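You operate a simulated robot arm through the tools that you are given. There is no shell and no other tool. Be economical: measure what you need, move in short steps, check, and stop when the job is done.

You run a simulated two-armed robot. Do the job below in one go: nothing can be reset, and whatever is moved stays where it is left.

## Task
Take the white towel from the titration bench top and hang it over the handle of the oven kit drawer.

It is judged by the outcome, as a careful person would: the job done as asked, and still so three seconds after it is handed in. It fails if anything else is knocked over, pushed out of place, dropped, spilled or broken. Flat cloth is picked up by pressing the open fingertips on it (5 to 10 N) and closing them slowly along it; thin cloth reads only 2 to 8 mm in the jaws.

## Robot
Two 7-joint arms with two-finger parallel grippers on one trunk, on a base that drives. Base frame: it is fixed to the floor where the robot stands at the start and does not move with it; the origin is under the middle of the robot, x ahead of it, y to its left, z up; the surface under the hand at the start is at about z = 0.85. Lengths are in m, angles in degrees, forces in N, time in s.
The left shoulder is at the start at [0.07, 0.186, 1.09], the right one opposite. With the tool pointing down near the work surface each hand reaches from about 0.34 to 0.8 m from the robot's upright axis, wherever it stands, measured 20 degrees to its own side. Payload 3.91 kg a hand.
The TCP of each hand is the grasp point between the finger pads, 0.03 m short of the fingertips. In the tool frame z runs along the fingers and y along their closing line. The gripper opens to 0.11 m. The fingers are 0.02 m wide and 0.01 m thick; the gripper's body (0.048 by 0.112 m) begins 0.055 m behind the TCP.
Orientation is that of the tool frame in the base frame, as a unit quaternion [w, x, y, z]. With the fingers straight down and closing along the base's y, the tool's x points along the base's -x, its y along +y and its z along -z.

## Interface
- The arms move only by the tool servo_tool. It takes "left_deltas", "right_deltas" or both (then of equal length, played together; a hand with none holds still); each is text: rows parted by semicolons, each of 7 numbers parted by spaces: the shift along the tool's x, y, z in m, then the turn, a rotation vector about the tool's x, y, z in degrees, then the gripper command, from -1 (shut) to 1 (fully open), values between in proportion. In form: tx ty tz wx wy wz claw; .... A call has 1 to 12 rows; each row shifts and turns the commanded pose from where the row before left it, along the tool's axes as they then stand. A row lasts 0.2 s, in which the tool goes at most 0.05 m and 8.6 degrees; a call with a longer step from one row to the next is refused whole, and so is a gripper value outside its range. A pose out of reach is approached as far as the arm can. The call stops where the force on the tool passes 40 N (or 10 N more than at its start, if that is more) or the arm is blocked; 0.2 s more then pass. The fingers move at their own pace (about 0.072 m/s each) and stop on an object; they squeeze with about 35 N. The grip force told is the motor's: it shows also when the fingers shut on nothing. Time passes only in rows, and 0.2 s behind the last, so rows that do not move let the fingers close. It gives the time, the measured TCP pose, the force on the tool (base axes), the opening and the grip force at its end, in the units of the frame above (readings bear some noise), with the torque about the TCP (base axes, N m) and any sound that the robot's microphone picked up, and new pictures: "pictures" is both (left out), scene, wrist or none (wrist: the cameras of the hands that moved).
- Cameras (640 x 400 px; columns grow to the right, rows downward): "scene" is now at [0.1378, -0.0092, 1.335]; the picture's right is [-0.13, -0.99, -0.00], its down [-0.61, 0.08, -0.79] and it looks along [0.78, -0.10, -0.61] (base axes); focal length 264 px, centre (320, 200). "left" rides on the left gripper at [0.072, -0.017, -0.103] in its tool frame; the picture's right is [0.23, 0.97, 0.00], its down [-0.76, 0.18, -0.62] and it looks along [-0.61, 0.14, 0.78] (tool axes); focal length 222 px, centre (320, 200). "right" rides on the right gripper at [0.072, 0.017, -0.103] in its tool frame; the picture's right is [-0.23, 0.97, 0.00], its down [-0.76, -0.18, -0.62] and it looks along [-0.61, -0.14, 0.78] (tool axes); focal length 222 px, centre (320, 200). There is no depth. A picture from a camera that has moved, and an enlarged one, comes with that camera's place and axes in the base frame and with its lens. The place of the scene camera against the robot may be out by one fixed shift of up to 0.025 m in any direction.
- raise_lower(by): slides the trunk up (or, below 0, down) by that many m; the arms and the scene camera ride with it, the base frame stays. It gives what a move gives, with no picture.
- drive_base(legs): drives the robot by 1 to 6 legs, each [ahead, turn to the left] in m and degrees, along the robot's own axes; the way and the turn of a leg run together, so that a leg with both is an arc; at most 1.5 m and 180 degrees a leg. The arms and the cameras ride along, it lands a little off, and it stops where it bumps. It gives what a move gives, and a new picture of the scene camera.
- aim_head(pan, tilt): turns the head with the scene camera to pan (to the left, within 86 degrees either way) and tilt (down, from -29 to 69), counted from straight ahead of the robot. It gives what a move gives, and a new picture of the scene camera.
- close_up(camera, box): a new picture of the part [left, top, right, bottom] of that camera's present view, enlarged. The clock stands still meanwhile.
- finish_job(): hands the job in; it is judged then, once.

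Work in short steps. Places have to be worked out from the pictures, the camera data and where the tool is seen: move nearer, look again, correct. Check each grasp and each placing, and mend what went wrong. You have 120 turns and 260 pictures in all, those below and enlarged ones among them. Open the grippers and draw the arms clear of the work before you hand the job in, unless the task says otherwise; then end with one line.

The tools are called after "Request:" by a JSON object that holds its "op" and its "data". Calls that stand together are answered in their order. servo_tool: Moves the arms, as the interface text tells. Its arguments: {"type":"object","properties":{"left_deltas":{"type":"string"},"right_deltas":{"type":"string"},"pictures":{"type":"string","enum":["both","scene","wrist","none"]}},"required":[]} The other tools are called the same way: raise_lower (by) slides the trunk up or down; drive_base (legs) drives the base; aim_head (pan, tilt) turns the head that bears the scene camera; close_up (camera, box) takes an enlarged picture of a part of a camera's view; finish_job () hands the job in.

At the start:

```text
time: 0.0
left_position: [0.616, 0.1516, 1.09]
left_tcp_rot: [-0.001, 0.0, 1.0, 0.001]
left_ft_force: [-0.3, -0.3, -0.8]
left_torque: [-0.02, 0.02, 0.0]
left_gripper_width: 0.1098
left_finger_force: 0.0
right_position: [0.4285, -0.3047, 1.0753]
right_tcp_rot: [0.0, 0.0, 1.0, 0.0]
right_ft_force: [-0.2, -1.1, 0.4]
right_torque: [0.01, 0.03, -0.02]
right_gripper_width: 0.11
right_finger_force: 0.1
trunk travel left (down, up): [-0.6, 0.34]
robot x, y, heading: [0.0011, -0.0033, 0.2]
head pan, tilt: [-7.6, 37.8]
```

scene: 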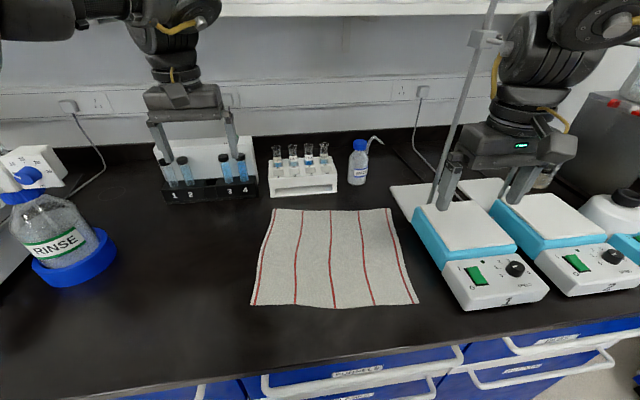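
right: 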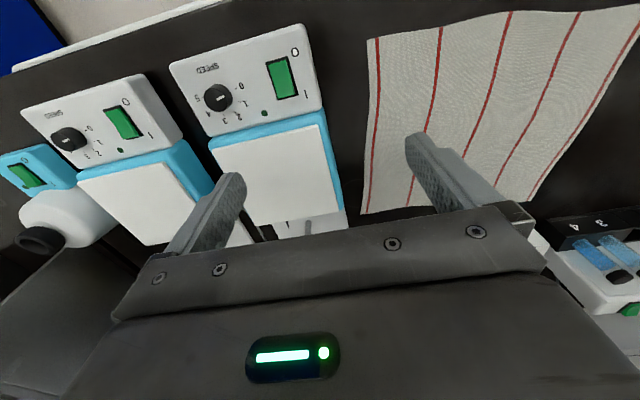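
left: 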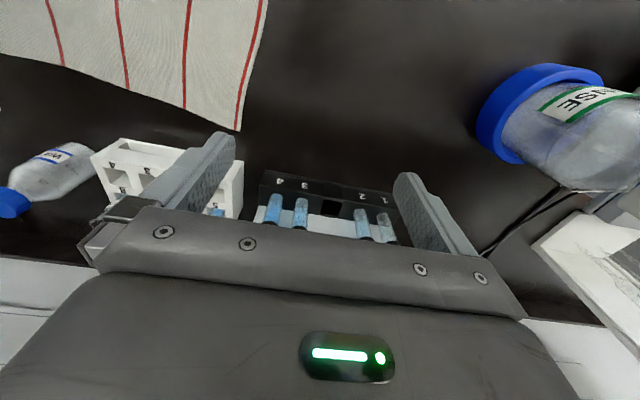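

The towel lies at the middle of the bench, with drawers below the front edge. I look at the drawer labels by tilting the head down.

Request:
{"op": "aim_head", "data": {"pan": -10, "tilt": 65}}

Request:
{"op": "close_up", "data": {"camera": "scene", "box": [160, 40, 480, 240]}}

```text
time: 0.9
left_position: [0.6147, 0.1517, 1.091]
left_tcp_rot: [0.0, 0.0, 1.0, 0.0]
left_ft_force: [-0.6, 0.4, 0.2]
left_torque: [0.0, 0.01, -0.02]
left_gripper_width: 0.11
left_finger_force: 0.0
right_position: [0.4297, -0.3046, 1.0761]
right_tcp_rot: [0.0, 0.0, 1.0, -0.001]
right_ft_force: [0.2, 1.1, 0.2]
right_torque: [0.04, -0.01, -0.03]
right_gripper_width: 0.1101
right_finger_force: 0.1
trunk travel left (down, up): [-0.6, 0.34]
robot x, y, heading: [0.0034, 0.0005, 0.1]
head pan, tilt: [-10.0, 65.0]
camera scene: at [0.112, -0.0083, 1.2995], right [-0.17, -0.98, 0.0], down [-0.89, 0.16, -0.42], along [0.42, -0.07, -0.91], focal length 264 px, centre (320, 200)
```

scene: 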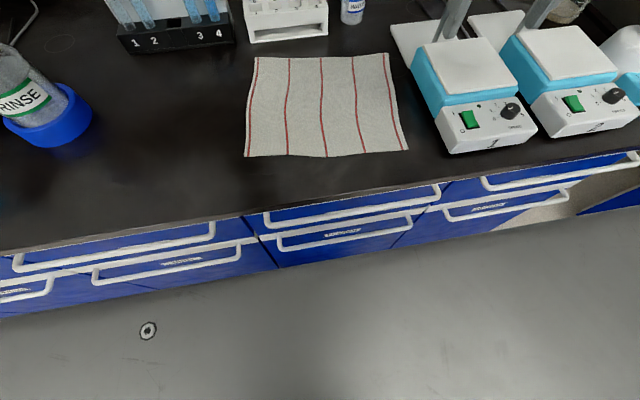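

```text
2.00 times, centred on (320, 140) of scene
camera zoom: at [0.112, -0.0083, 1.2995], right [-0.17, -0.98, 0.0], down [-0.89, 0.16, -0.42], along [0.42, -0.07, -0.91], focal length 528 px, centre (320, 320)
```

zoom: 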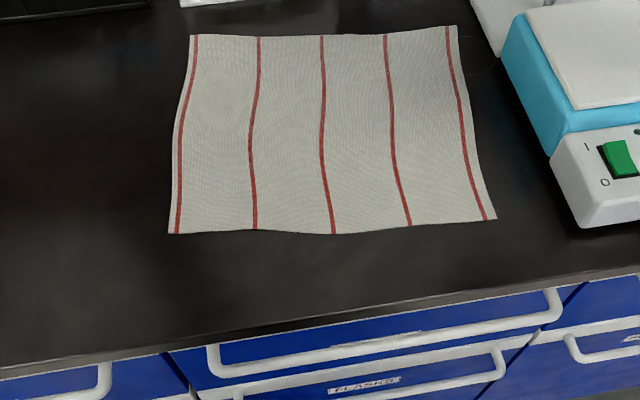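

Labels are small, so I enlarge the drawer strip.

Request:
{"op": "close_up", "data": {"camera": "scene", "box": [0, 180, 240, 330]}}

Request:
{"op": "close_up", "data": {"camera": "scene", "box": [240, 150, 440, 275]}}

Request:
{"op": "close_up", "data": {"camera": "scene", "box": [420, 130, 640, 267]}}

```text
2.67 times, centred on (120, 255) of scene
camera zoom: at [0.112, -0.0083, 1.2995], right [-0.17, -0.98, 0.0], down [-0.89, 0.16, -0.42], along [0.42, -0.07, -0.91], focal length 704 px, centre (853, 53)
```

zoom: 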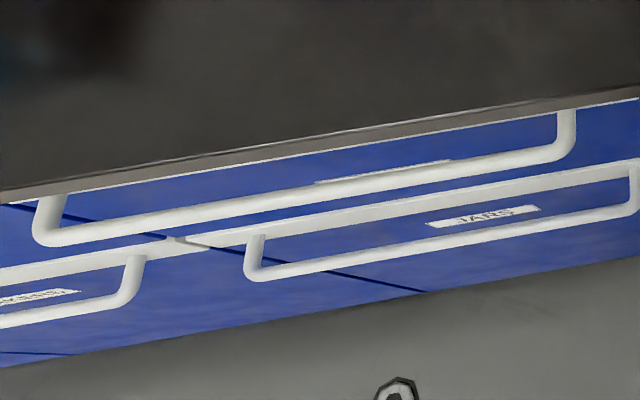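

```text
3.20 times, centred on (340, 212) of scene
camera zoom: at [0.112, -0.0083, 1.2995], right [-0.17, -0.98, 0.0], down [-0.89, 0.16, -0.42], along [0.42, -0.07, -0.91], focal length 845 px, centre (256, 160)
```

zoom: 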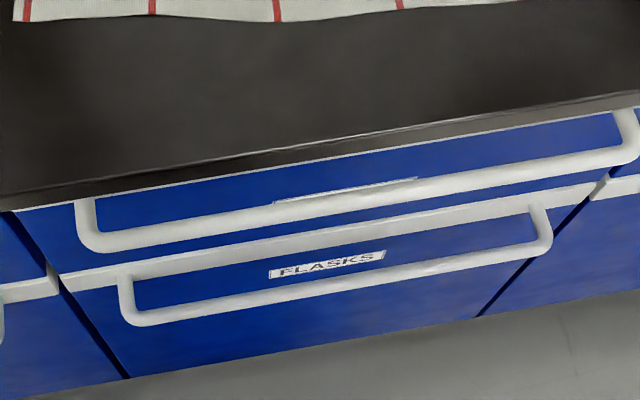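

```text
2.91 times, centred on (530, 198) of scene
camera zoom: at [0.112, -0.0083, 1.2995], right [-0.17, -0.98, 0.0], down [-0.89, 0.16, -0.42], along [0.42, -0.07, -0.91], focal length 768 px, centre (-291, 204)
```

zoom: 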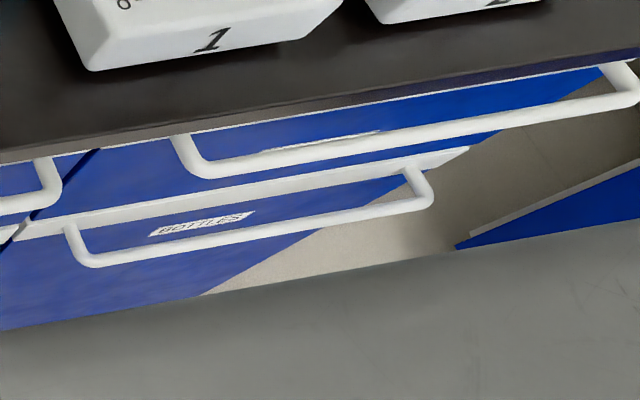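

The upper row's labels hide behind the handles from this angle. Before driving back I check how the right hand stands against the stand rod.

Request:
{"op": "aim_head", "data": {"pan": -30, "tilt": 25}}

Request:
{"op": "aim_head", "data": {"pan": 35, "tilt": 30}}

```text
time: 2.0
left_position: [0.6147, 0.1515, 1.0917]
left_tcp_rot: [0.0, 0.0, 1.0, 0.0]
left_ft_force: [-0.1, 0.7, 0.1]
left_torque: [-0.03, -0.02, 0.0]
left_gripper_width: 0.11
left_finger_force: 0.0
right_position: [0.4288, -0.3046, 1.0765]
right_tcp_rot: [0.0, 0.0, 1.0, 0.0]
right_ft_force: [-0.1, -0.4, 0.3]
right_torque: [0.03, 0.04, 0.02]
right_gripper_width: 0.1098
right_finger_force: 0.1
trunk travel left (down, up): [-0.6, 0.34]
robot x, y, heading: [-0.0007, -0.0014, 0.2]
head pan, tilt: [-30.0, 25.0]
camera scene: at [0.132, -0.0437, 1.355], right [-0.5, -0.87, 0.0], down [-0.37, 0.21, -0.91], along [0.78, -0.45, -0.42], focal length 264 px, centre (320, 200)
```

scene: 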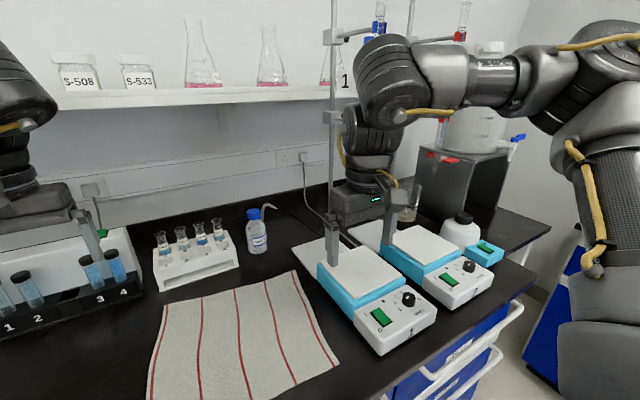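

```text
time: 3.4
left_position: [0.6149, 0.1505, 1.0905]
left_tcp_rot: [0.0, 0.0, 1.0, 0.0]
left_ft_force: [-0.5, -0.5, -0.2]
left_torque: [0.02, 0.04, 0.01]
left_gripper_width: 0.11
left_finger_force: 0.0
right_position: [0.4286, -0.3042, 1.0752]
right_tcp_rot: [-0.001, 0.0, 1.0, 0.0]
right_ft_force: [-0.1, 0.5, 0.8]
right_torque: [-0.01, -0.01, -0.04]
right_gripper_width: 0.1099
right_finger_force: 0.0
trunk travel left (down, up): [-0.6, 0.34]
robot x, y, heading: [-0.0032, -0.0013, -0.2]
head pan, tilt: [35.0, 30.0]
camera scene: at [0.1263, 0.0541, 1.3471], right [0.57, -0.82, 0.0], down [-0.41, -0.29, -0.87], along [0.71, 0.5, -0.5], focal length 264 px, centre (320, 200)
```

scene: 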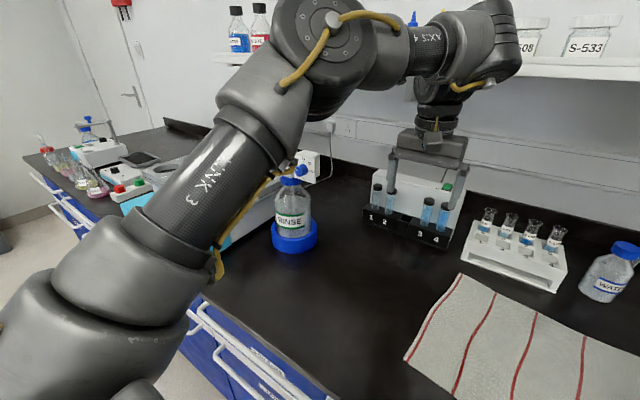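

The stand rods are beyond the hand, so backing straight away is safe. I back off 0.8 m to read the drawer fronts.

Request:
{"op": "drive_base", "data": {"legs": [[-0.8, 0]]}}

Request:
{"op": "aim_head", "data": {"pan": 0, "tilt": 35}}

```text
time: 6.9
left_position: [-0.0596, 0.1487, 1.0927]
left_tcp_rot: [0.002, 0.013, 1.0, 0.001]
left_ft_force: [-1.0, -0.3, 0.0]
left_torque: [0.04, -0.03, -0.01]
left_gripper_width: 0.1099
left_finger_force: 0.1
right_position: [-0.2561, -0.3035, 1.0767]
right_tcp_rot: [0.002, 0.012, 1.0, 0.0]
right_ft_force: [-0.8, -0.3, -0.1]
right_torque: [0.01, -0.04, 0.02]
right_gripper_width: 0.11
right_finger_force: 0.1
trunk travel left (down, up): [-0.6, 0.34]
robot x, y, heading: [-0.6736, 0.0155, -1.6]
head pan, tilt: [35.0, 30.0]
stopped in leg 1: the robot was blocked; the commanded pose is now the measured one
camera scene: at [-0.5519, 0.0667, 1.3478], right [0.55, -0.83, 0.0], down [-0.41, -0.28, -0.87], along [0.72, 0.48, -0.5], focal length 264 px, centre (320, 200)
```

scene: 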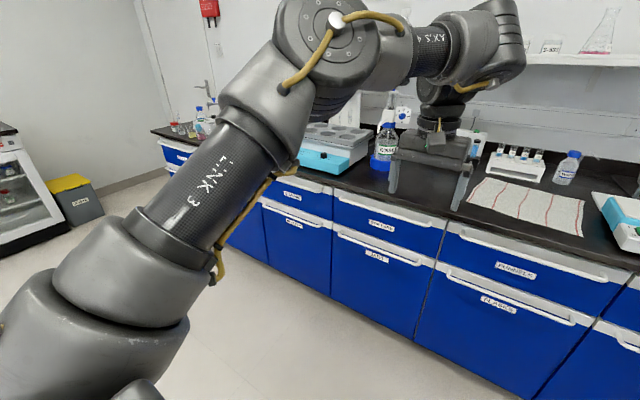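

```text
time: 7.9
left_position: [-0.056, 0.1504, 1.0906]
left_tcp_rot: [0.0, 0.012, 1.0, 0.0]
left_ft_force: [0.2, -0.6, 0.1]
left_torque: [0.0, -0.02, 0.02]
left_gripper_width: 0.1101
left_finger_force: 0.2
right_position: [-0.2518, -0.3018, 1.0743]
right_tcp_rot: [0.0, 0.011, 1.0, -0.001]
right_ft_force: [0.9, -0.9, -0.5]
right_torque: [0.01, -0.02, -0.01]
right_gripper_width: 0.1102
right_finger_force: 0.1
trunk travel left (down, up): [-0.6, 0.34]
robot x, y, heading: [-0.6742, 0.0141, -1.4]
head pan, tilt: [0.0, 35.0]
camera scene: at [-0.5343, 0.016, 1.3394], right [-0.02, -1.0, 0.0], down [-0.57, 0.01, -0.82], along [0.82, -0.02, -0.57], focal length 264 px, centre (320, 200)
```

scene: 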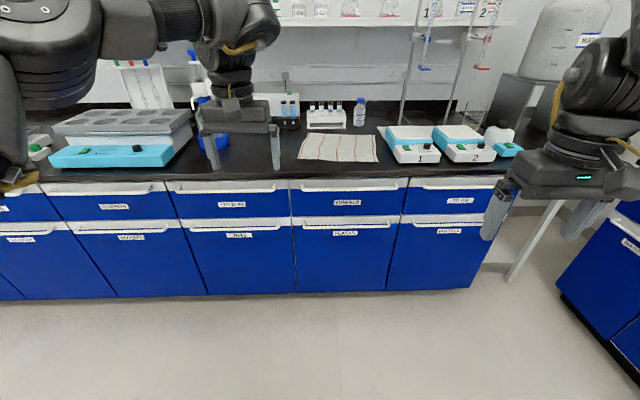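

It bumped something behind at −0.67 m, so I stay here. I read the labels.

Request:
{"op": "close_up", "data": {"camera": "scene", "box": [0, 170, 200, 295]}}

Request:
{"op": "close_up", "data": {"camera": "scene", "box": [180, 170, 340, 270]}}

Request:
{"op": "close_up", "data": {"camera": "scene", "box": [330, 170, 490, 270]}}

Request:
{"op": "close_up", "data": {"camera": "scene", "box": [540, 170, 640, 340]}}

```text
3.20 times, centred on (100, 232) of scene
camera zoom: at [-0.5343, 0.016, 1.3394], right [-0.02, -1.0, 0.0], down [-0.57, 0.01, -0.82], along [0.82, -0.02, -0.57], focal length 845 px, centre (1024, 96)
```

zoom: 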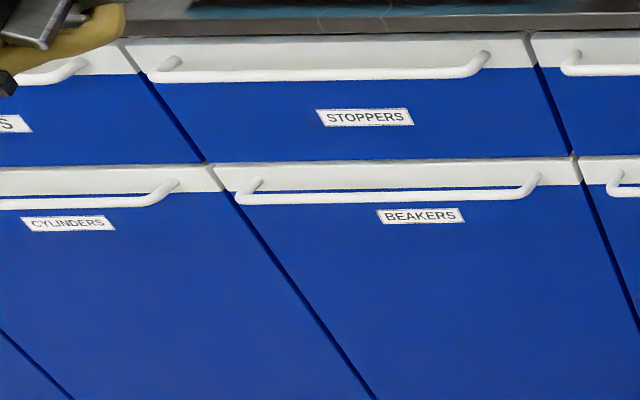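

```text
4.00 times, centred on (260, 220) of scene
camera zoom: at [-0.5343, 0.016, 1.3394], right [-0.02, -1.0, 0.0], down [-0.57, 0.01, -0.82], along [0.82, -0.02, -0.57], focal length 1056 px, centre (560, 120)
```

zoom: 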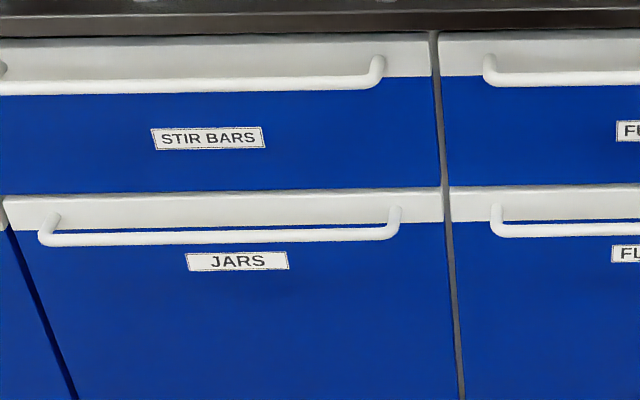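

```text
4.00 times, centred on (410, 220) of scene
camera zoom: at [-0.5343, 0.016, 1.3394], right [-0.02, -1.0, 0.0], down [-0.57, 0.01, -0.82], along [0.82, -0.02, -0.57], focal length 1056 px, centre (-40, 120)
```

zoom: 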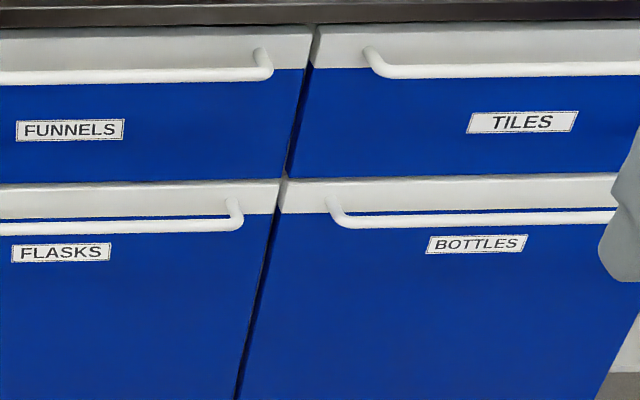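

```text
2.35 times, centred on (590, 255) of scene
camera zoom: at [-0.5343, 0.016, 1.3394], right [-0.02, -1.0, 0.0], down [-0.57, 0.01, -0.82], along [0.82, -0.02, -0.57], focal length 621 px, centre (-315, 71)
```

zoom: 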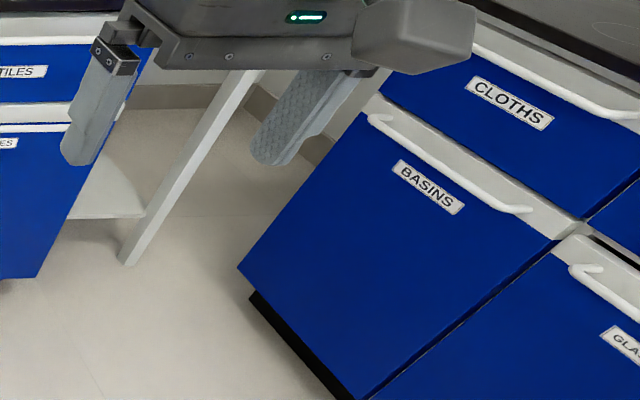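

No oven kit yet. There is another bench on the right, and I look at it and at the left end.

Request:
{"op": "aim_head", "data": {"pan": -65, "tilt": 30}}

Request:
{"op": "aim_head", "data": {"pan": 80, "tilt": 25}}

```text
time: 9.2
left_position: [-0.0553, 0.1496, 1.0901]
left_tcp_rot: [0.0, 0.012, 1.0, 0.0]
left_ft_force: [-0.3, 0.3, -0.6]
left_torque: [0.01, -0.02, -0.01]
left_gripper_width: 0.1098
left_finger_force: 0.0
right_position: [-0.2523, -0.3007, 1.0751]
right_tcp_rot: [0.0, 0.012, 1.0, 0.0]
right_ft_force: [0.0, 0.6, 0.4]
right_torque: [0.0, 0.02, 0.0]
right_gripper_width: 0.11
right_finger_force: 0.0
trunk travel left (down, up): [-0.6, 0.34]
robot x, y, heading: [-0.6757, 0.0178, -1.1]
head pan, tilt: [-65.0, 30.0]
camera scene: at [-0.5855, -0.0645, 1.3471], right [-0.92, -0.4, 0.0], down [-0.2, 0.46, -0.87], along [0.35, -0.79, -0.5], focal length 264 px, centre (320, 200)
```

scene: 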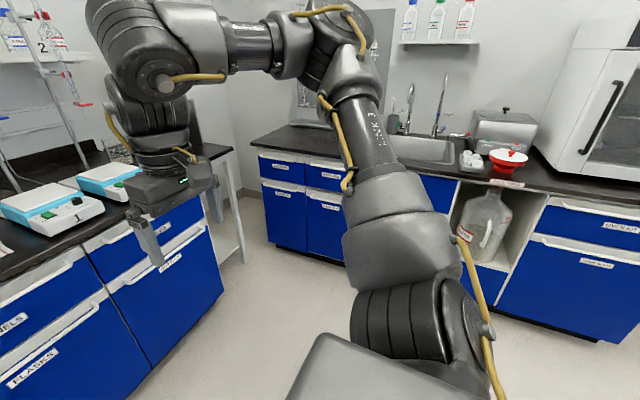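

```text
time: 11.5
left_position: [-0.0559, 0.1511, 1.0902]
left_tcp_rot: [0.0, 0.012, 1.0, 0.0]
left_ft_force: [-0.4, 0.2, -0.4]
left_torque: [-0.04, -0.01, 0.03]
left_gripper_width: 0.11
left_finger_force: 0.0
right_position: [-0.2525, -0.3011, 1.0752]
right_tcp_rot: [-0.001, 0.011, 1.0, 0.0]
right_ft_force: [0.3, -0.1, 0.4]
right_torque: [-0.01, 0.0, -0.01]
right_gripper_width: 0.11
right_finger_force: 0.1
trunk travel left (down, up): [-0.6, 0.34]
robot x, y, heading: [-0.6727, 0.0158, -1.3]
head pan, tilt: [80.0, 25.0]
camera scene: at [-0.6037, 0.1086, 1.3551], right [0.98, -0.2, 0.0], down [-0.08, -0.41, -0.91], along [0.18, 0.89, -0.42], focal length 264 px, centre (320, 200)
```

scene: 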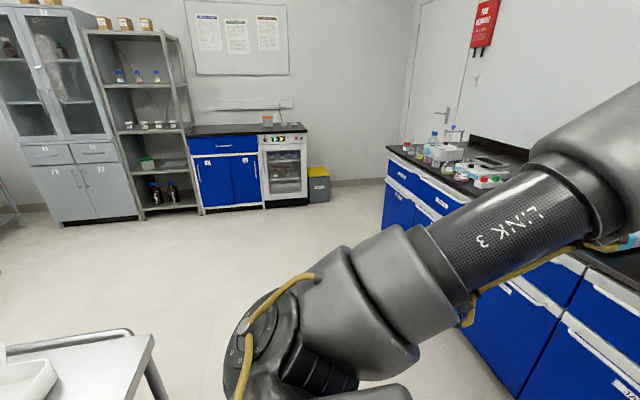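

"OVEN KIT" appears under the oven on the right-hand bench. I pan further to view and measure it.

Request:
{"op": "aim_head", "data": {"pan": -86, "tilt": 30}}

Request:
{"op": "close_up", "data": {"camera": "scene", "box": [340, 150, 640, 337]}}

```text
time: 14.1
left_position: [-0.0553, 0.1505, 1.0897]
left_tcp_rot: [0.0, 0.013, 1.0, 0.0]
left_ft_force: [0.5, -0.2, 0.7]
left_torque: [0.01, 0.01, -0.01]
left_gripper_width: 0.1101
left_finger_force: 0.0
right_position: [-0.2516, -0.3004, 1.0747]
right_tcp_rot: [-0.001, 0.011, 1.0, 0.0]
right_ft_force: [1.2, 0.2, 0.3]
right_torque: [0.02, -0.04, 0.03]
right_gripper_width: 0.1101
right_finger_force: 0.1
trunk travel left (down, up): [-0.6, 0.34]
robot x, y, heading: [-0.6715, 0.0164, -1.2]
head pan, tilt: [-85.9, 30.0]
camera scene: at [-0.6176, -0.072, 1.3471], right [-1.0, -0.05, 0.0], down [-0.02, 0.5, -0.87], along [0.04, -0.86, -0.5], focal length 264 px, centre (320, 200)
```

scene: 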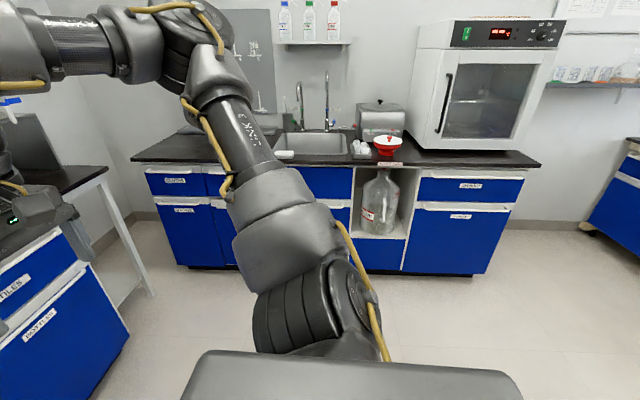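

```text
2.13 times, centred on (490, 244) of scene
camera zoom: at [-0.6176, -0.072, 1.3471], right [-1.0, -0.05, 0.0], down [-0.02, 0.5, -0.87], along [0.04, -0.86, -0.5], focal length 563 px, centre (-43, 107)
```

zoom: 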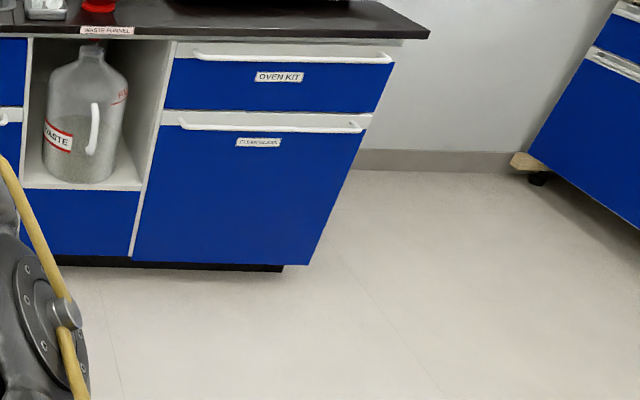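

The OVEN KIT drawer is on the right-hand bench, its handle at about x −1.3, y −1.26. First the towel: I drive back to the bench.

Request:
{"op": "drive_base", "data": {"legs": [[0.65, 1.2]]}}

Request:
{"op": "aim_head", "data": {"pan": -8, "tilt": 50}}

```text
time: 17.6
left_position: [0.5786, 0.1724, 1.0899]
left_tcp_rot: [-0.001, -0.007, 1.0, 0.0]
left_ft_force: [-0.3, -0.1, 0.3]
left_torque: [-0.03, 0.0, 0.01]
left_gripper_width: 0.1102
left_finger_force: 0.0
right_position: [0.3987, -0.2868, 1.0762]
right_tcp_rot: [-0.001, -0.008, 1.0, 0.0]
right_ft_force: [-0.2, -0.3, 0.4]
right_torque: [0.03, 0.0, 0.02]
right_gripper_width: 0.1102
right_finger_force: 0.1
trunk travel left (down, up): [-0.6, 0.34]
robot x, y, heading: [-0.0329, 0.0144, 1.0]
head pan, tilt: [-85.9, 30.0]
camera scene: at [0.027, -0.0725, 1.3471], right [-1.0, -0.09, 0.0], down [-0.04, 0.5, -0.87], along [0.07, -0.86, -0.5], focal length 264 px, centre (320, 200)
```

scene: 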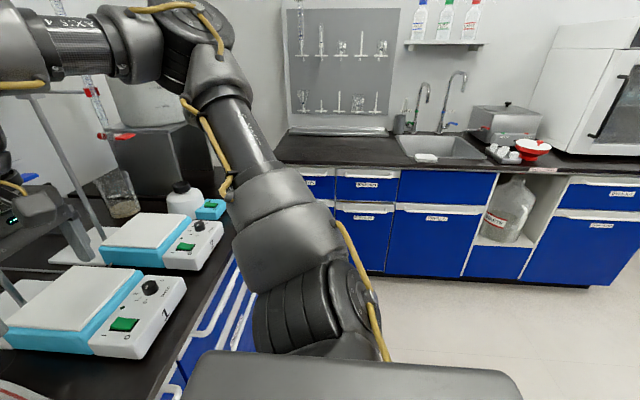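

```text
time: 19.1
left_position: [0.5794, 0.1702, 1.0901]
left_tcp_rot: [0.001, -0.007, 1.0, 0.0]
left_ft_force: [0.6, 0.9, -0.5]
left_torque: [0.01, -0.01, -0.01]
left_gripper_width: 0.1099
left_finger_force: 0.0
right_position: [0.4024, -0.2867, 1.0754]
right_tcp_rot: [-0.002, -0.008, 1.0, 0.0]
right_ft_force: [-0.4, 0.6, -0.5]
right_torque: [0.0, 0.01, 0.01]
right_gripper_width: 0.1101
right_finger_force: 0.1
trunk travel left (down, up): [-0.6, 0.34]
robot x, y, heading: [-0.0319, 0.0141, 1.0]
head pan, tilt: [-8.0, 50.0]
camera scene: at [0.0957, 0.0079, 1.3176], right [-0.12, -0.99, 0.0], down [-0.76, 0.1, -0.64], along [0.64, -0.08, -0.77], focal length 264 px, centre (320, 200)
```

scene: 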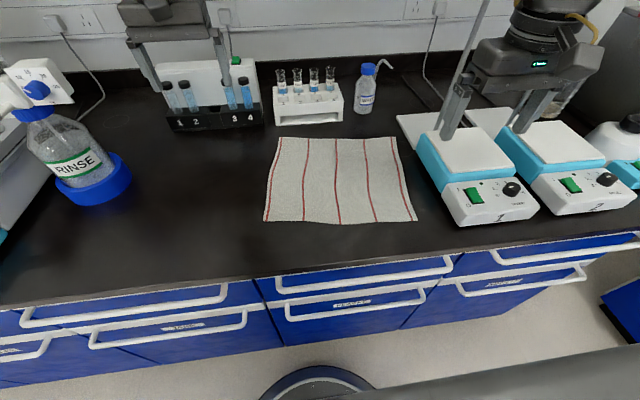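

Towel near corners are at about (0.44, 0.09) and (0.40, −0.24). I bring both hands above points just inside them, with partly closed jaws.

Request:
{"op": "servo_tool", "data": {"left_deltas": "0.0285 -0.03 0 0 0 0 0.27; 0.0285 -0.03 0 0 0 0 0.27; 0.0285 -0.03 0 0 0 0 0.27; 0.0285 -0.03 0 0 0 0 0.27; 0 0 0.04 0 0 0 0.27; 0 0 0.04 0 0 0 0.27; 0 0 0.04 0 0 0 0.27", "right_deltas": "-0.007 0.0205 0 0 0 0 0.27; -0.007 0.0205 0 0 0 0 0.27; -0.007 0.0205 0 0 0 0 0.27; -0.007 0.0205 0 0 0 0 0.27; 0 0 0.035 0 0 0 0.27; 0 0 0.035 0 0 0 0.27; 0 0 0.035 0 0 0 0.27"}}

```text
time: 20.7
left_position: [0.4838, 0.0558, 0.9789]
left_tcp_rot: [-0.001, -0.006, 1.0, 0.0]
left_ft_force: [0.0, 0.1, 0.4]
left_torque: [-0.02, -0.02, 0.03]
left_gripper_width: 0.0699
left_finger_force: 0.1
left hand out of reach, approached as far as the arm can: row 6, 7
right_position: [0.4313, -0.2112, 0.9735]
right_tcp_rot: [-0.002, -0.008, 1.0, 0.0]
right_ft_force: [0.9, 0.6, 0.1]
right_torque: [0.01, 0.03, 0.01]
right_gripper_width: 0.0701
right_finger_force: 0.0
right hand out of reach, approached as far as the arm can: row 7
trunk travel left (down, up): [-0.6, 0.34]
robot x, y, heading: [-0.0331, 0.0166, 0.9]
head pan, tilt: [-8.0, 50.0]
camera scene: at [0.0976, 0.0078, 1.3175], right [-0.12, -0.99, 0.0], down [-0.76, 0.1, -0.64], along [0.64, -0.08, -0.77], focal length 264 px, centre (320, 200)
camera right: at [0.3599, -0.1958, 1.0779], right [0.21, 0.98, 0.0], down [0.77, -0.17, 0.62], along [0.61, -0.13, -0.78], focal length 222 px, centre (320, 200)
camera left: at [0.4117, 0.0395, 1.0816], right [-0.24, 0.97, 0.0], down [0.76, 0.19, 0.62], along [0.6, 0.15, -0.78], focal length 222 px, centre (320, 200)
```

scene: 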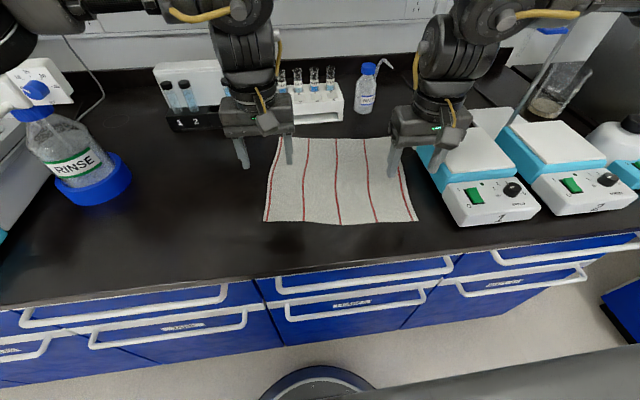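
right: 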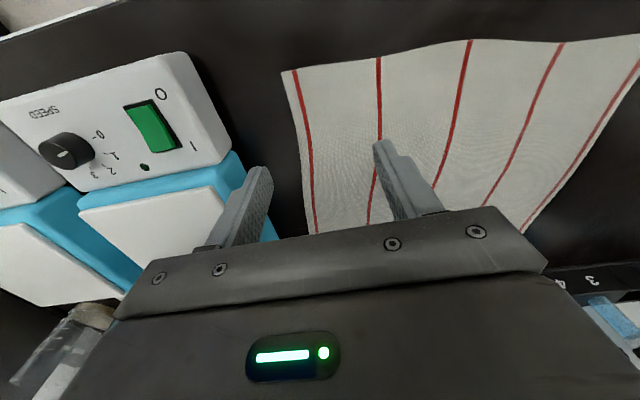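
left: 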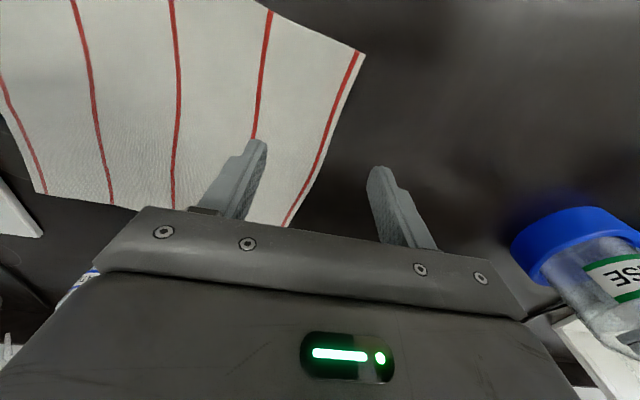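

Wrist views place the near corners at (0.386, −0.234) and (0.421, 0.080). Hands are too close in for the reach, so I back off 8 cm.

Request:
{"op": "drive_base", "data": {"legs": [[-0.09, 0]]}}

```text
time: 21.9
left_position: [0.3906, 0.054, 0.9785]
left_tcp_rot: [-0.001, -0.006, 1.0, -0.001]
left_ft_force: [0.5, 0.5, 0.1]
left_torque: [0.01, -0.01, 0.02]
left_gripper_width: 0.07
left_finger_force: 0.1
right_position: [0.338, -0.214, 0.9752]
right_tcp_rot: [0.001, -0.007, 1.0, -0.001]
right_ft_force: [-0.2, -0.2, -0.3]
right_torque: [-0.01, -0.01, 0.02]
right_gripper_width: 0.07
right_finger_force: 0.0
trunk travel left (down, up): [-0.6, 0.34]
robot x, y, heading: [-0.1257, 0.0112, 0.6]
head pan, tilt: [-8.0, 50.0]
camera scene: at [0.0035, 0.0065, 1.3177], right [-0.13, -0.99, 0.0], down [-0.76, 0.1, -0.64], along [0.64, -0.08, -0.77], focal length 264 px, centre (320, 200)
```

scene: 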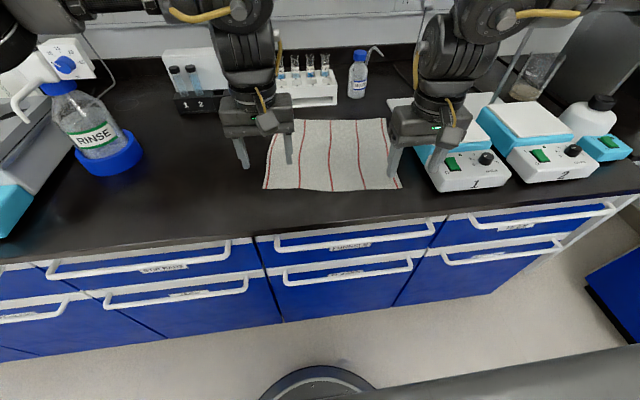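

I move forward over the grasp points and down to just above the cloth, fingertips about 2 cm clear.

Request:
{"op": "servo_tool", "data": {"left_deltas": "-0.024 -0.0045 0 0 0 0 0; -0.023 -0.0045 0 0 0 0 0; 0 0 0.026 0 0 0 0; 0 0 0.026 0 0 0 0; 0 0 0.022 0 0 0 0", "right_deltas": "-0.034 0.007 0 0 0 0 0; -0.033 0.007 0 0 0 0 0; 0 0 0.026 0 0 0 0; 0 0 0.026 0 0 0 0; 0 0 0.022 0 0 0 0"}}

```text
time: 23.1
left_position: [0.4382, 0.0475, 0.9052]
left_tcp_rot: [-0.002, -0.005, 1.0, 0.0]
left_ft_force: [0.7, -0.8, 0.4]
left_torque: [0.01, 0.02, 0.02]
left_gripper_width: 0.0554
left_finger_force: 0.0
right_position: [0.4056, -0.1971, 0.8996]
right_tcp_rot: [-0.001, -0.008, 1.0, 0.0]
right_ft_force: [0.3, 0.0, 0.1]
right_torque: [0.01, -0.01, 0.01]
right_gripper_width: 0.0551
right_finger_force: 0.1
trunk travel left (down, up): [-0.6, 0.34]
robot x, y, heading: [-0.12, 0.0132, 0.9]
head pan, tilt: [-8.0, 50.0]
camera scene: at [0.0053, 0.0064, 1.3176], right [-0.13, -0.99, 0.0], down [-0.76, 0.1, -0.64], along [0.64, -0.08, -0.77], focal length 264 px, centre (320, 200)
camera right: at [0.3342, -0.1817, 1.004], right [0.21, 0.98, 0.0], down [0.77, -0.17, 0.62], along [0.61, -0.13, -0.78], focal length 222 px, centre (320, 200)
camera left: at [0.3655, 0.031, 1.0079], right [-0.24, 0.97, 0.0], down [0.76, 0.19, 0.62], along [0.6, 0.15, -0.78], focal length 222 px, centre (320, 200)
```

scene: 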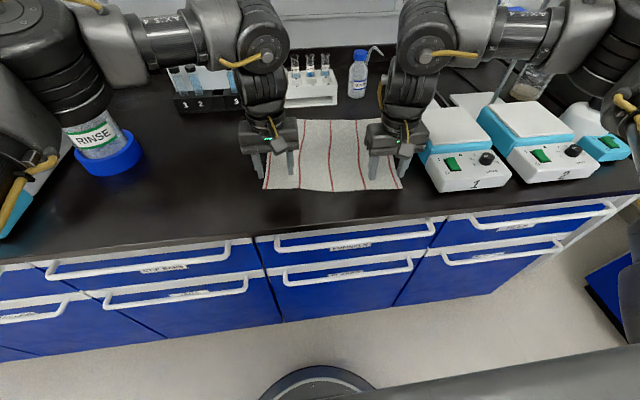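
right: 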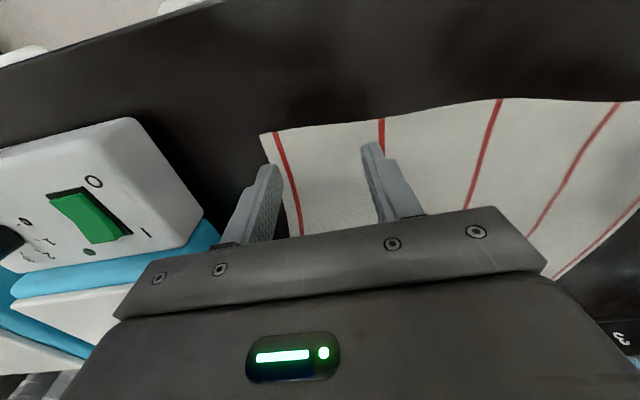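
left: 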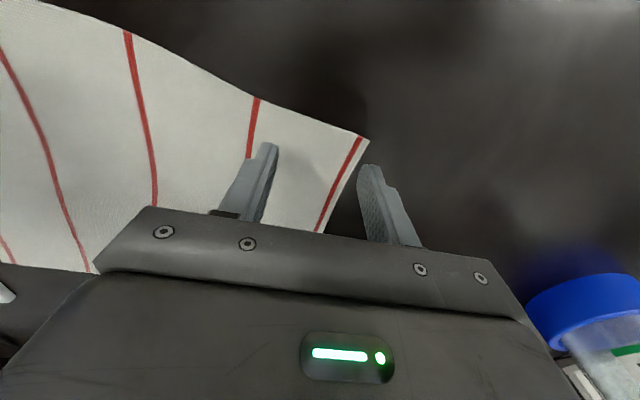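

Outer fingers are at the very edge of the cloth, so I shift both hands inward by 12–17 mm, then lower toward contact.

Request:
{"op": "servo_tool", "data": {"left_deltas": "0 -0.017 0 0 0 0 0; 0 0 0.01 0 0 0 0; 0 0 0.007 0 0 0 0", "right_deltas": "0 0.012 0 0 0 0 0; 0 0 0.008 0 0 0 0; 0 0 0.005 0 0 0 0", "pictures": "none"}}

```text
time: 23.9
left_position: [0.4393, 0.0288, 0.8886]
left_tcp_rot: [0.0, -0.005, 1.0, 0.0]
left_ft_force: [-0.1, 0.0, -0.7]
left_torque: [0.0, 0.04, -0.01]
left_gripper_width: 0.0554
left_finger_force: 0.1
right_position: [0.405, -0.1867, 0.8887]
right_tcp_rot: [0.0, -0.007, 1.0, 0.0]
right_ft_force: [-0.3, 0.1, -0.7]
right_torque: [-0.01, 0.0, 0.01]
right_gripper_width: 0.0551
right_finger_force: 0.1
trunk travel left (down, up): [-0.6, 0.34]
robot x, y, heading: [-0.1261, 0.0107, 0.6]
head pan, tilt: [-8.0, 50.0]
```

No contact yet with the fingertips at about 0.859. I go on down in small steps.

Request:
{"op": "servo_tool", "data": {"left_deltas": "0 0 0.003 0 0 0 0; 0 0 0.002 0 0 0 0; 0 0 0.002 0 0 0 0", "right_deltas": "0 0 0.003 0 0 0 0; 0 0 0.002 0 0 0 0; 0 0 0.002 0 0 0 0", "pictures": "none"}}

```text
time: 24.6
left_position: [0.4388, 0.0285, 0.8813]
left_tcp_rot: [-0.001, -0.005, 1.0, 0.001]
left_ft_force: [0.0, -1.0, 0.3]
left_torque: [0.0, 0.02, 0.0]
left_gripper_width: 0.0551
left_finger_force: 0.0
right_position: [0.4055, -0.186, 0.8813]
right_tcp_rot: [0.0, -0.006, 1.0, -0.001]
right_ft_force: [-1.3, -0.9, 2.0]
right_torque: [0.02, 0.04, 0.02]
right_gripper_width: 0.0549
right_finger_force: 0.1
trunk travel left (down, up): [-0.6, 0.34]
robot x, y, heading: [-0.1264, 0.0105, 1.0]
head pan, tilt: [-8.0, 50.0]
```

Contact is about to begin (right reads 2 N). Down a little more.

Request:
{"op": "servo_tool", "data": {"left_deltas": "0 0 0.001 0 0 0 0; 0 0 0.001 0 0 0 0", "right_deltas": "0 0 0.001 0 0 0 0; 0 0 0.0005 0 0 0 0", "pictures": "none"}}

```text
time: 25.2
left_position: [0.4385, 0.029, 0.8815]
left_tcp_rot: [0.001, -0.006, 1.0, 0.001]
left_ft_force: [2.0, 0.9, 6.4]
left_torque: [0.17, -0.02, -0.06]
left_gripper_width: 0.055
left_finger_force: 0.0
right_position: [0.4047, -0.186, 0.882]
right_tcp_rot: [0.001, -0.007, 1.0, 0.0]
right_ft_force: [3.4, -1.8, 14.3]
right_torque: [0.03, -0.02, -0.05]
right_gripper_width: 0.055
right_finger_force: 0.0
trunk travel left (down, up): [-0.6, 0.34]
robot x, y, heading: [-0.125, 0.0152, 0.7]
head pan, tilt: [-8.0, 50.0]
```

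Left presses with 6 N and right with 14 N, so I ease the right a little and close both slowly along the cloth.

Request:
{"op": "servo_tool", "data": {"left_deltas": "0 0 0 0 0 0 -0.1; 0 0 0 0 0 0 -0.2; 0 0 0 0 0 0 -0.3; 0 0 0 0 0 0 -0.4; 0 0 0 0 0 0 -0.5; 0 0 0 0 0 0 -0.6; 0 0 0 0 0 0 -0.7; 0 0 0 0 0 0 -0.8; 0 0 0 0 0 0 -0.9; 0 0 0 0 0 0 -1; 0 0 0 0 0 0 -1; 0 0 0 0 0 0 -1", "right_deltas": "0 0 -0.0006 0 0 0 -0.1; 0 0 0 0 0 0 -0.2; 0 0 0 0 0 0 -0.3; 0 0 0 0 0 0 -0.4; 0 0 0 0 0 0 -0.5; 0 0 0 0 0 0 -0.6; 0 0 0 0 0 0 -0.7; 0 0 0 0 0 0 -0.8; 0 0 0 0 0 0 -0.9; 0 0 0 0 0 0 -1; 0 0 0 0 0 0 -1; 0 0 0 0 0 0 -1"}}

```text
time: 27.9
left_position: [0.4356, 0.0279, 0.8814]
left_tcp_rot: [0.0, -0.005, 1.0, 0.0]
left_ft_force: [-2.2, -12.0, 12.5]
left_torque: [-0.29, 0.13, 0.07]
left_gripper_width: 0.0016
left_finger_force: 34.9
right_position: [0.4027, -0.1853, 0.8811]
right_tcp_rot: [0.001, -0.007, 1.0, 0.0]
right_ft_force: [0.2, 13.2, 10.8]
right_torque: [0.4, 0.01, -0.03]
right_gripper_width: 0.0021
right_finger_force: 34.8
trunk travel left (down, up): [-0.6, 0.34]
robot x, y, heading: [-0.1268, 0.0162, 0.8]
head pan, tilt: [-8.0, 50.0]
camera scene: at [0.0017, 0.007, 1.3179], right [-0.13, -0.99, 0.0], down [-0.76, 0.1, -0.64], along [0.64, -0.08, -0.76], focal length 264 px, centre (320, 200)
camera right: at [0.3311, -0.1698, 0.985], right [0.21, 0.98, 0.0], down [0.76, -0.17, 0.62], along [0.61, -0.13, -0.78], focal length 222 px, centre (320, 200)
camera left: at [0.3635, 0.0121, 0.9838], right [-0.24, 0.97, 0.0], down [0.76, 0.19, 0.62], along [0.61, 0.15, -0.78], focal length 222 px, centre (320, 200)
```

scene: 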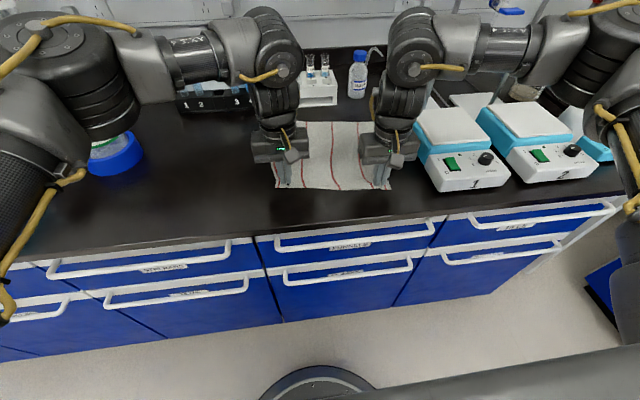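
right: 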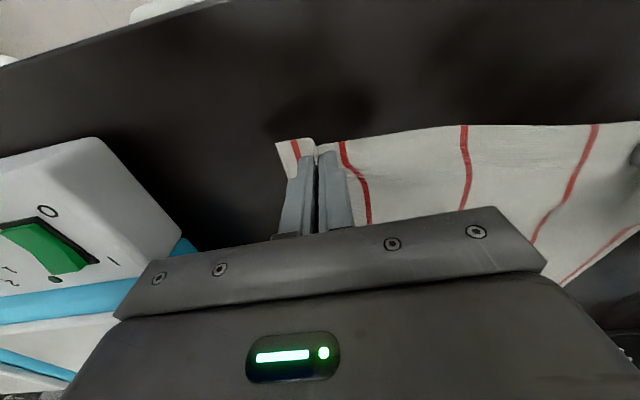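
left: 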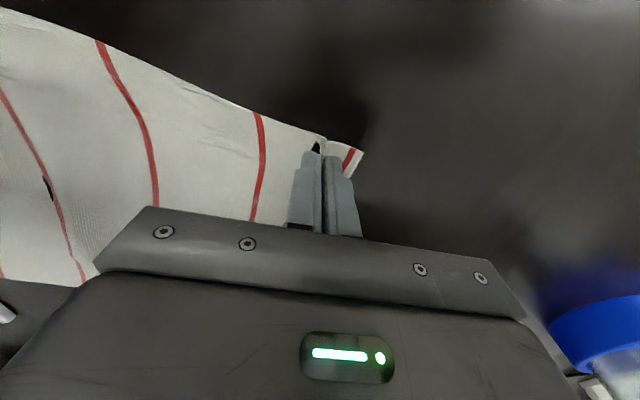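

Width reads about 2 mm in both hands and the cloth is bunched between the fingers. I lift straight up 15 cm to check.

Request:
{"op": "servo_tool", "data": {"left_deltas": "0 0 -0.01 0 0 0 -1; 0 0 -0.02 0 0 0 -1; 0 0 -0.03 0 0 0 -1; 0 0 -0.04 0 0 0 -1; 0 0 -0.04 0 0 0 -1", "right_deltas": "0 0 -0.01 0 0 0 -1; 0 0 -0.02 0 0 0 -1; 0 0 -0.03 0 0 0 -1; 0 0 -0.04 0 0 0 -1; 0 0 -0.04 0 0 0 -1"}}

```text
time: 29.1
left_position: [0.435, 0.0302, 1.0204]
left_tcp_rot: [0.0, -0.005, 1.0, 0.0]
left_ft_force: [-1.4, -14.3, -0.1]
left_torque: [-0.45, 0.01, 0.1]
left_gripper_width: 0.0017
left_finger_force: 34.8
right_position: [0.404, -0.184, 1.0211]
right_tcp_rot: [0.001, -0.008, 1.0, 0.0]
right_ft_force: [1.5, 14.2, 0.8]
right_torque: [0.46, -0.07, 0.03]
right_gripper_width: 0.0022
right_finger_force: 35.1
trunk travel left (down, up): [-0.6, 0.34]
robot x, y, heading: [-0.1275, 0.0139, 0.4]
head pan, tilt: [-8.0, 50.0]
camera scene: at [0.0018, 0.0068, 1.3177], right [-0.13, -0.99, 0.0], down [-0.76, 0.1, -0.64], along [0.64, -0.08, -0.76], focal length 264 px, centre (320, 200)
camera right: at [0.3312, -0.169, 1.1243], right [0.21, 0.98, 0.0], down [0.76, -0.17, 0.62], along [0.61, -0.13, -0.78], focal length 222 px, centre (320, 200)
camera left: at [0.3624, 0.0147, 1.1234], right [-0.24, 0.97, 0.0], down [0.76, 0.19, 0.62], along [0.6, 0.15, -0.78], focal length 222 px, centre (320, 200)
```

scene: 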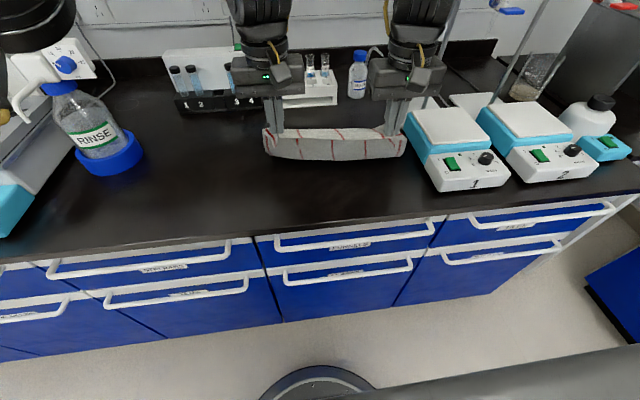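
right: 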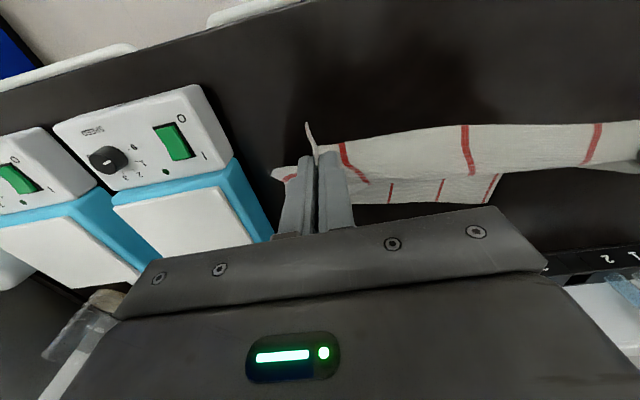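
left: 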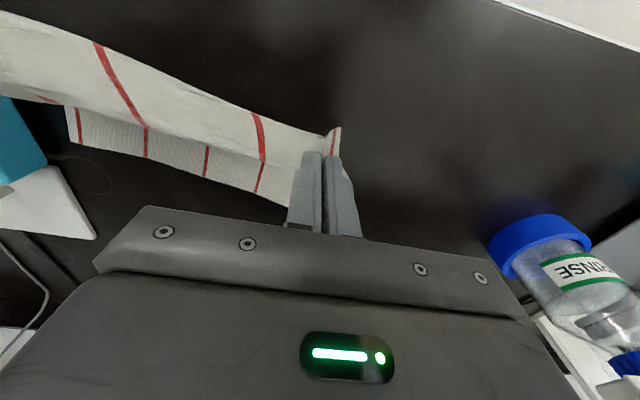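

Both hands hold the edge, stretched sideways with 14 N. I bring the hands 1.6 cm closer and lift so that the towel clears the bench.

Request:
{"op": "servo_tool", "data": {"left_deltas": "0 -0.008 -0.03 0 0 0 -1; 0 0 -0.04 0 0 0 -1; 0 0 -0.04 0 0 0 -1; 0 0 -0.04 0 0 0 -1; 0 0 -0.04 0 0 0 -1", "right_deltas": "0 0.008 -0.03 0 0 0 -1; 0 0 -0.04 0 0 0 -1; 0 0 -0.04 0 0 0 -1; 0 0 -0.04 0 0 0 -1; 0 0 -0.04 0 0 0 -1", "pictures": "scene"}}

```text
time: 30.2
left_position: [0.4185, 0.0153, 1.1998]
left_tcp_rot: [-0.001, -0.012, 1.0, -0.008]
left_ft_force: [-0.5, -0.2, 0.0]
left_torque: [0.01, -0.02, -0.01]
left_gripper_width: 0.0015
left_finger_force: 35.2
left hand out of reach, approached as far as the arm can: row 5
right_position: [0.4, -0.1778, 1.212]
right_tcp_rot: [0.001, -0.007, 1.0, -0.001]
right_ft_force: [-0.8, 0.4, 0.5]
right_torque: [0.02, -0.04, 0.02]
right_gripper_width: 0.0021
right_finger_force: 34.8
trunk travel left (down, up): [-0.6, 0.34]
robot x, y, heading: [-0.1269, 0.0138, 1.0]
head pan, tilt: [-8.0, 50.0]
camera scene: at [-0.0002, 0.0061, 1.318], right [-0.13, -0.99, 0.0], down [-0.76, 0.1, -0.65], along [0.64, -0.08, -0.76], focal length 264 px, centre (320, 200)
```

scene: 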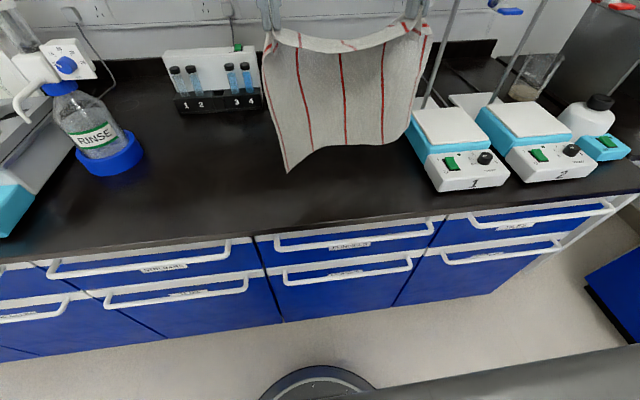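

Towel hangs nicely between the hands. I back off to x ≈ −0.45, clear of what I bumped, and turn right to face the oven bench.

Request:
{"op": "drive_base", "data": {"legs": [[-0.33, 0], [0, -60]]}}

Request:
{"op": "aim_head", "data": {"pan": -60, "tilt": 35}}

```text
time: 35.1
left_position: [-0.1743, -0.4584, 1.2006]
left_tcp_rot: [-0.004, 0.484, 0.875, -0.008]
left_ft_force: [-0.3, 0.2, -0.6]
left_torque: [0.0, 0.02, 0.06]
left_gripper_width: 0.0016
left_finger_force: 35.4
right_position: [-0.3483, -0.5432, 1.2074]
right_tcp_rot: [-0.001, 0.489, 0.873, 0.0]
right_ft_force: [0.6, 0.8, 0.2]
right_torque: [0.0, -0.01, 0.05]
right_gripper_width: 0.0018
right_finger_force: 35.2
trunk travel left (down, up): [-0.6, 0.34]
robot x, y, heading: [-0.4568, 0.0091, -58.2]
head pan, tilt: [-8.0, 50.0]
camera scene: at [-0.3965, -0.1024, 1.3176], right [-0.92, -0.4, 0.0], down [-0.31, 0.7, -0.64], along [0.26, -0.59, -0.77], focal length 264 px, centre (320, 200)
```

scene: 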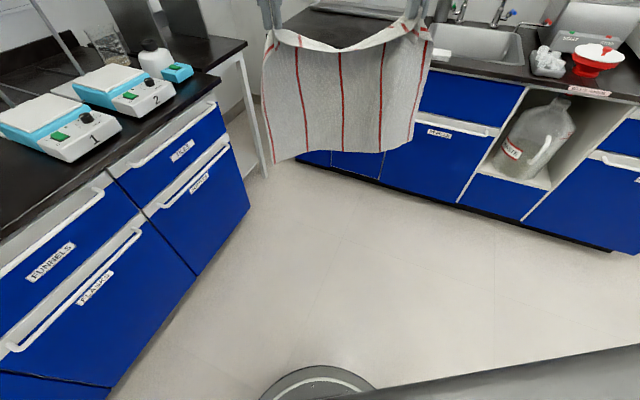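

```text
time: 36.3
left_position: [-0.1725, -0.4596, 1.2]
left_tcp_rot: [-0.005, 0.483, 0.875, -0.01]
left_ft_force: [0.4, 0.0, 0.5]
left_torque: [0.0, 0.02, 0.05]
left_gripper_width: 0.0017
left_finger_force: 34.8
right_position: [-0.3482, -0.5442, 1.2089]
right_tcp_rot: [-0.001, 0.487, 0.873, 0.0]
right_ft_force: [0.7, -0.1, 0.1]
right_torque: [0.02, -0.04, 0.02]
right_gripper_width: 0.002
right_finger_force: 35.3
trunk travel left (down, up): [-0.6, 0.34]
robot x, y, heading: [-0.455, 0.007, -58.2]
head pan, tilt: [-60.0, 35.0]
camera scene: at [-0.4693, -0.1094, 1.3393], right [-0.88, 0.48, 0.0], down [0.27, 0.51, -0.82], along [-0.39, -0.72, -0.57], focal length 264 px, centre (320, 200)
```

scene: 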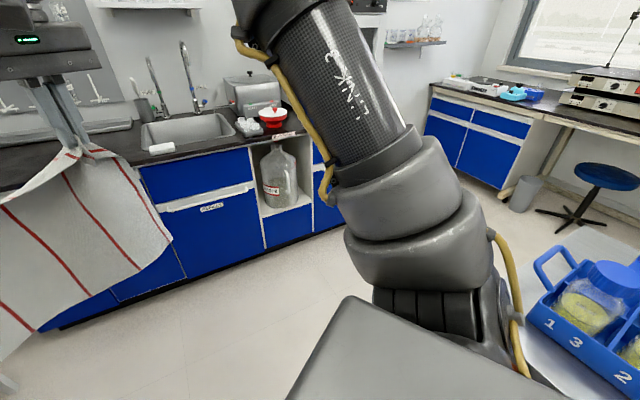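

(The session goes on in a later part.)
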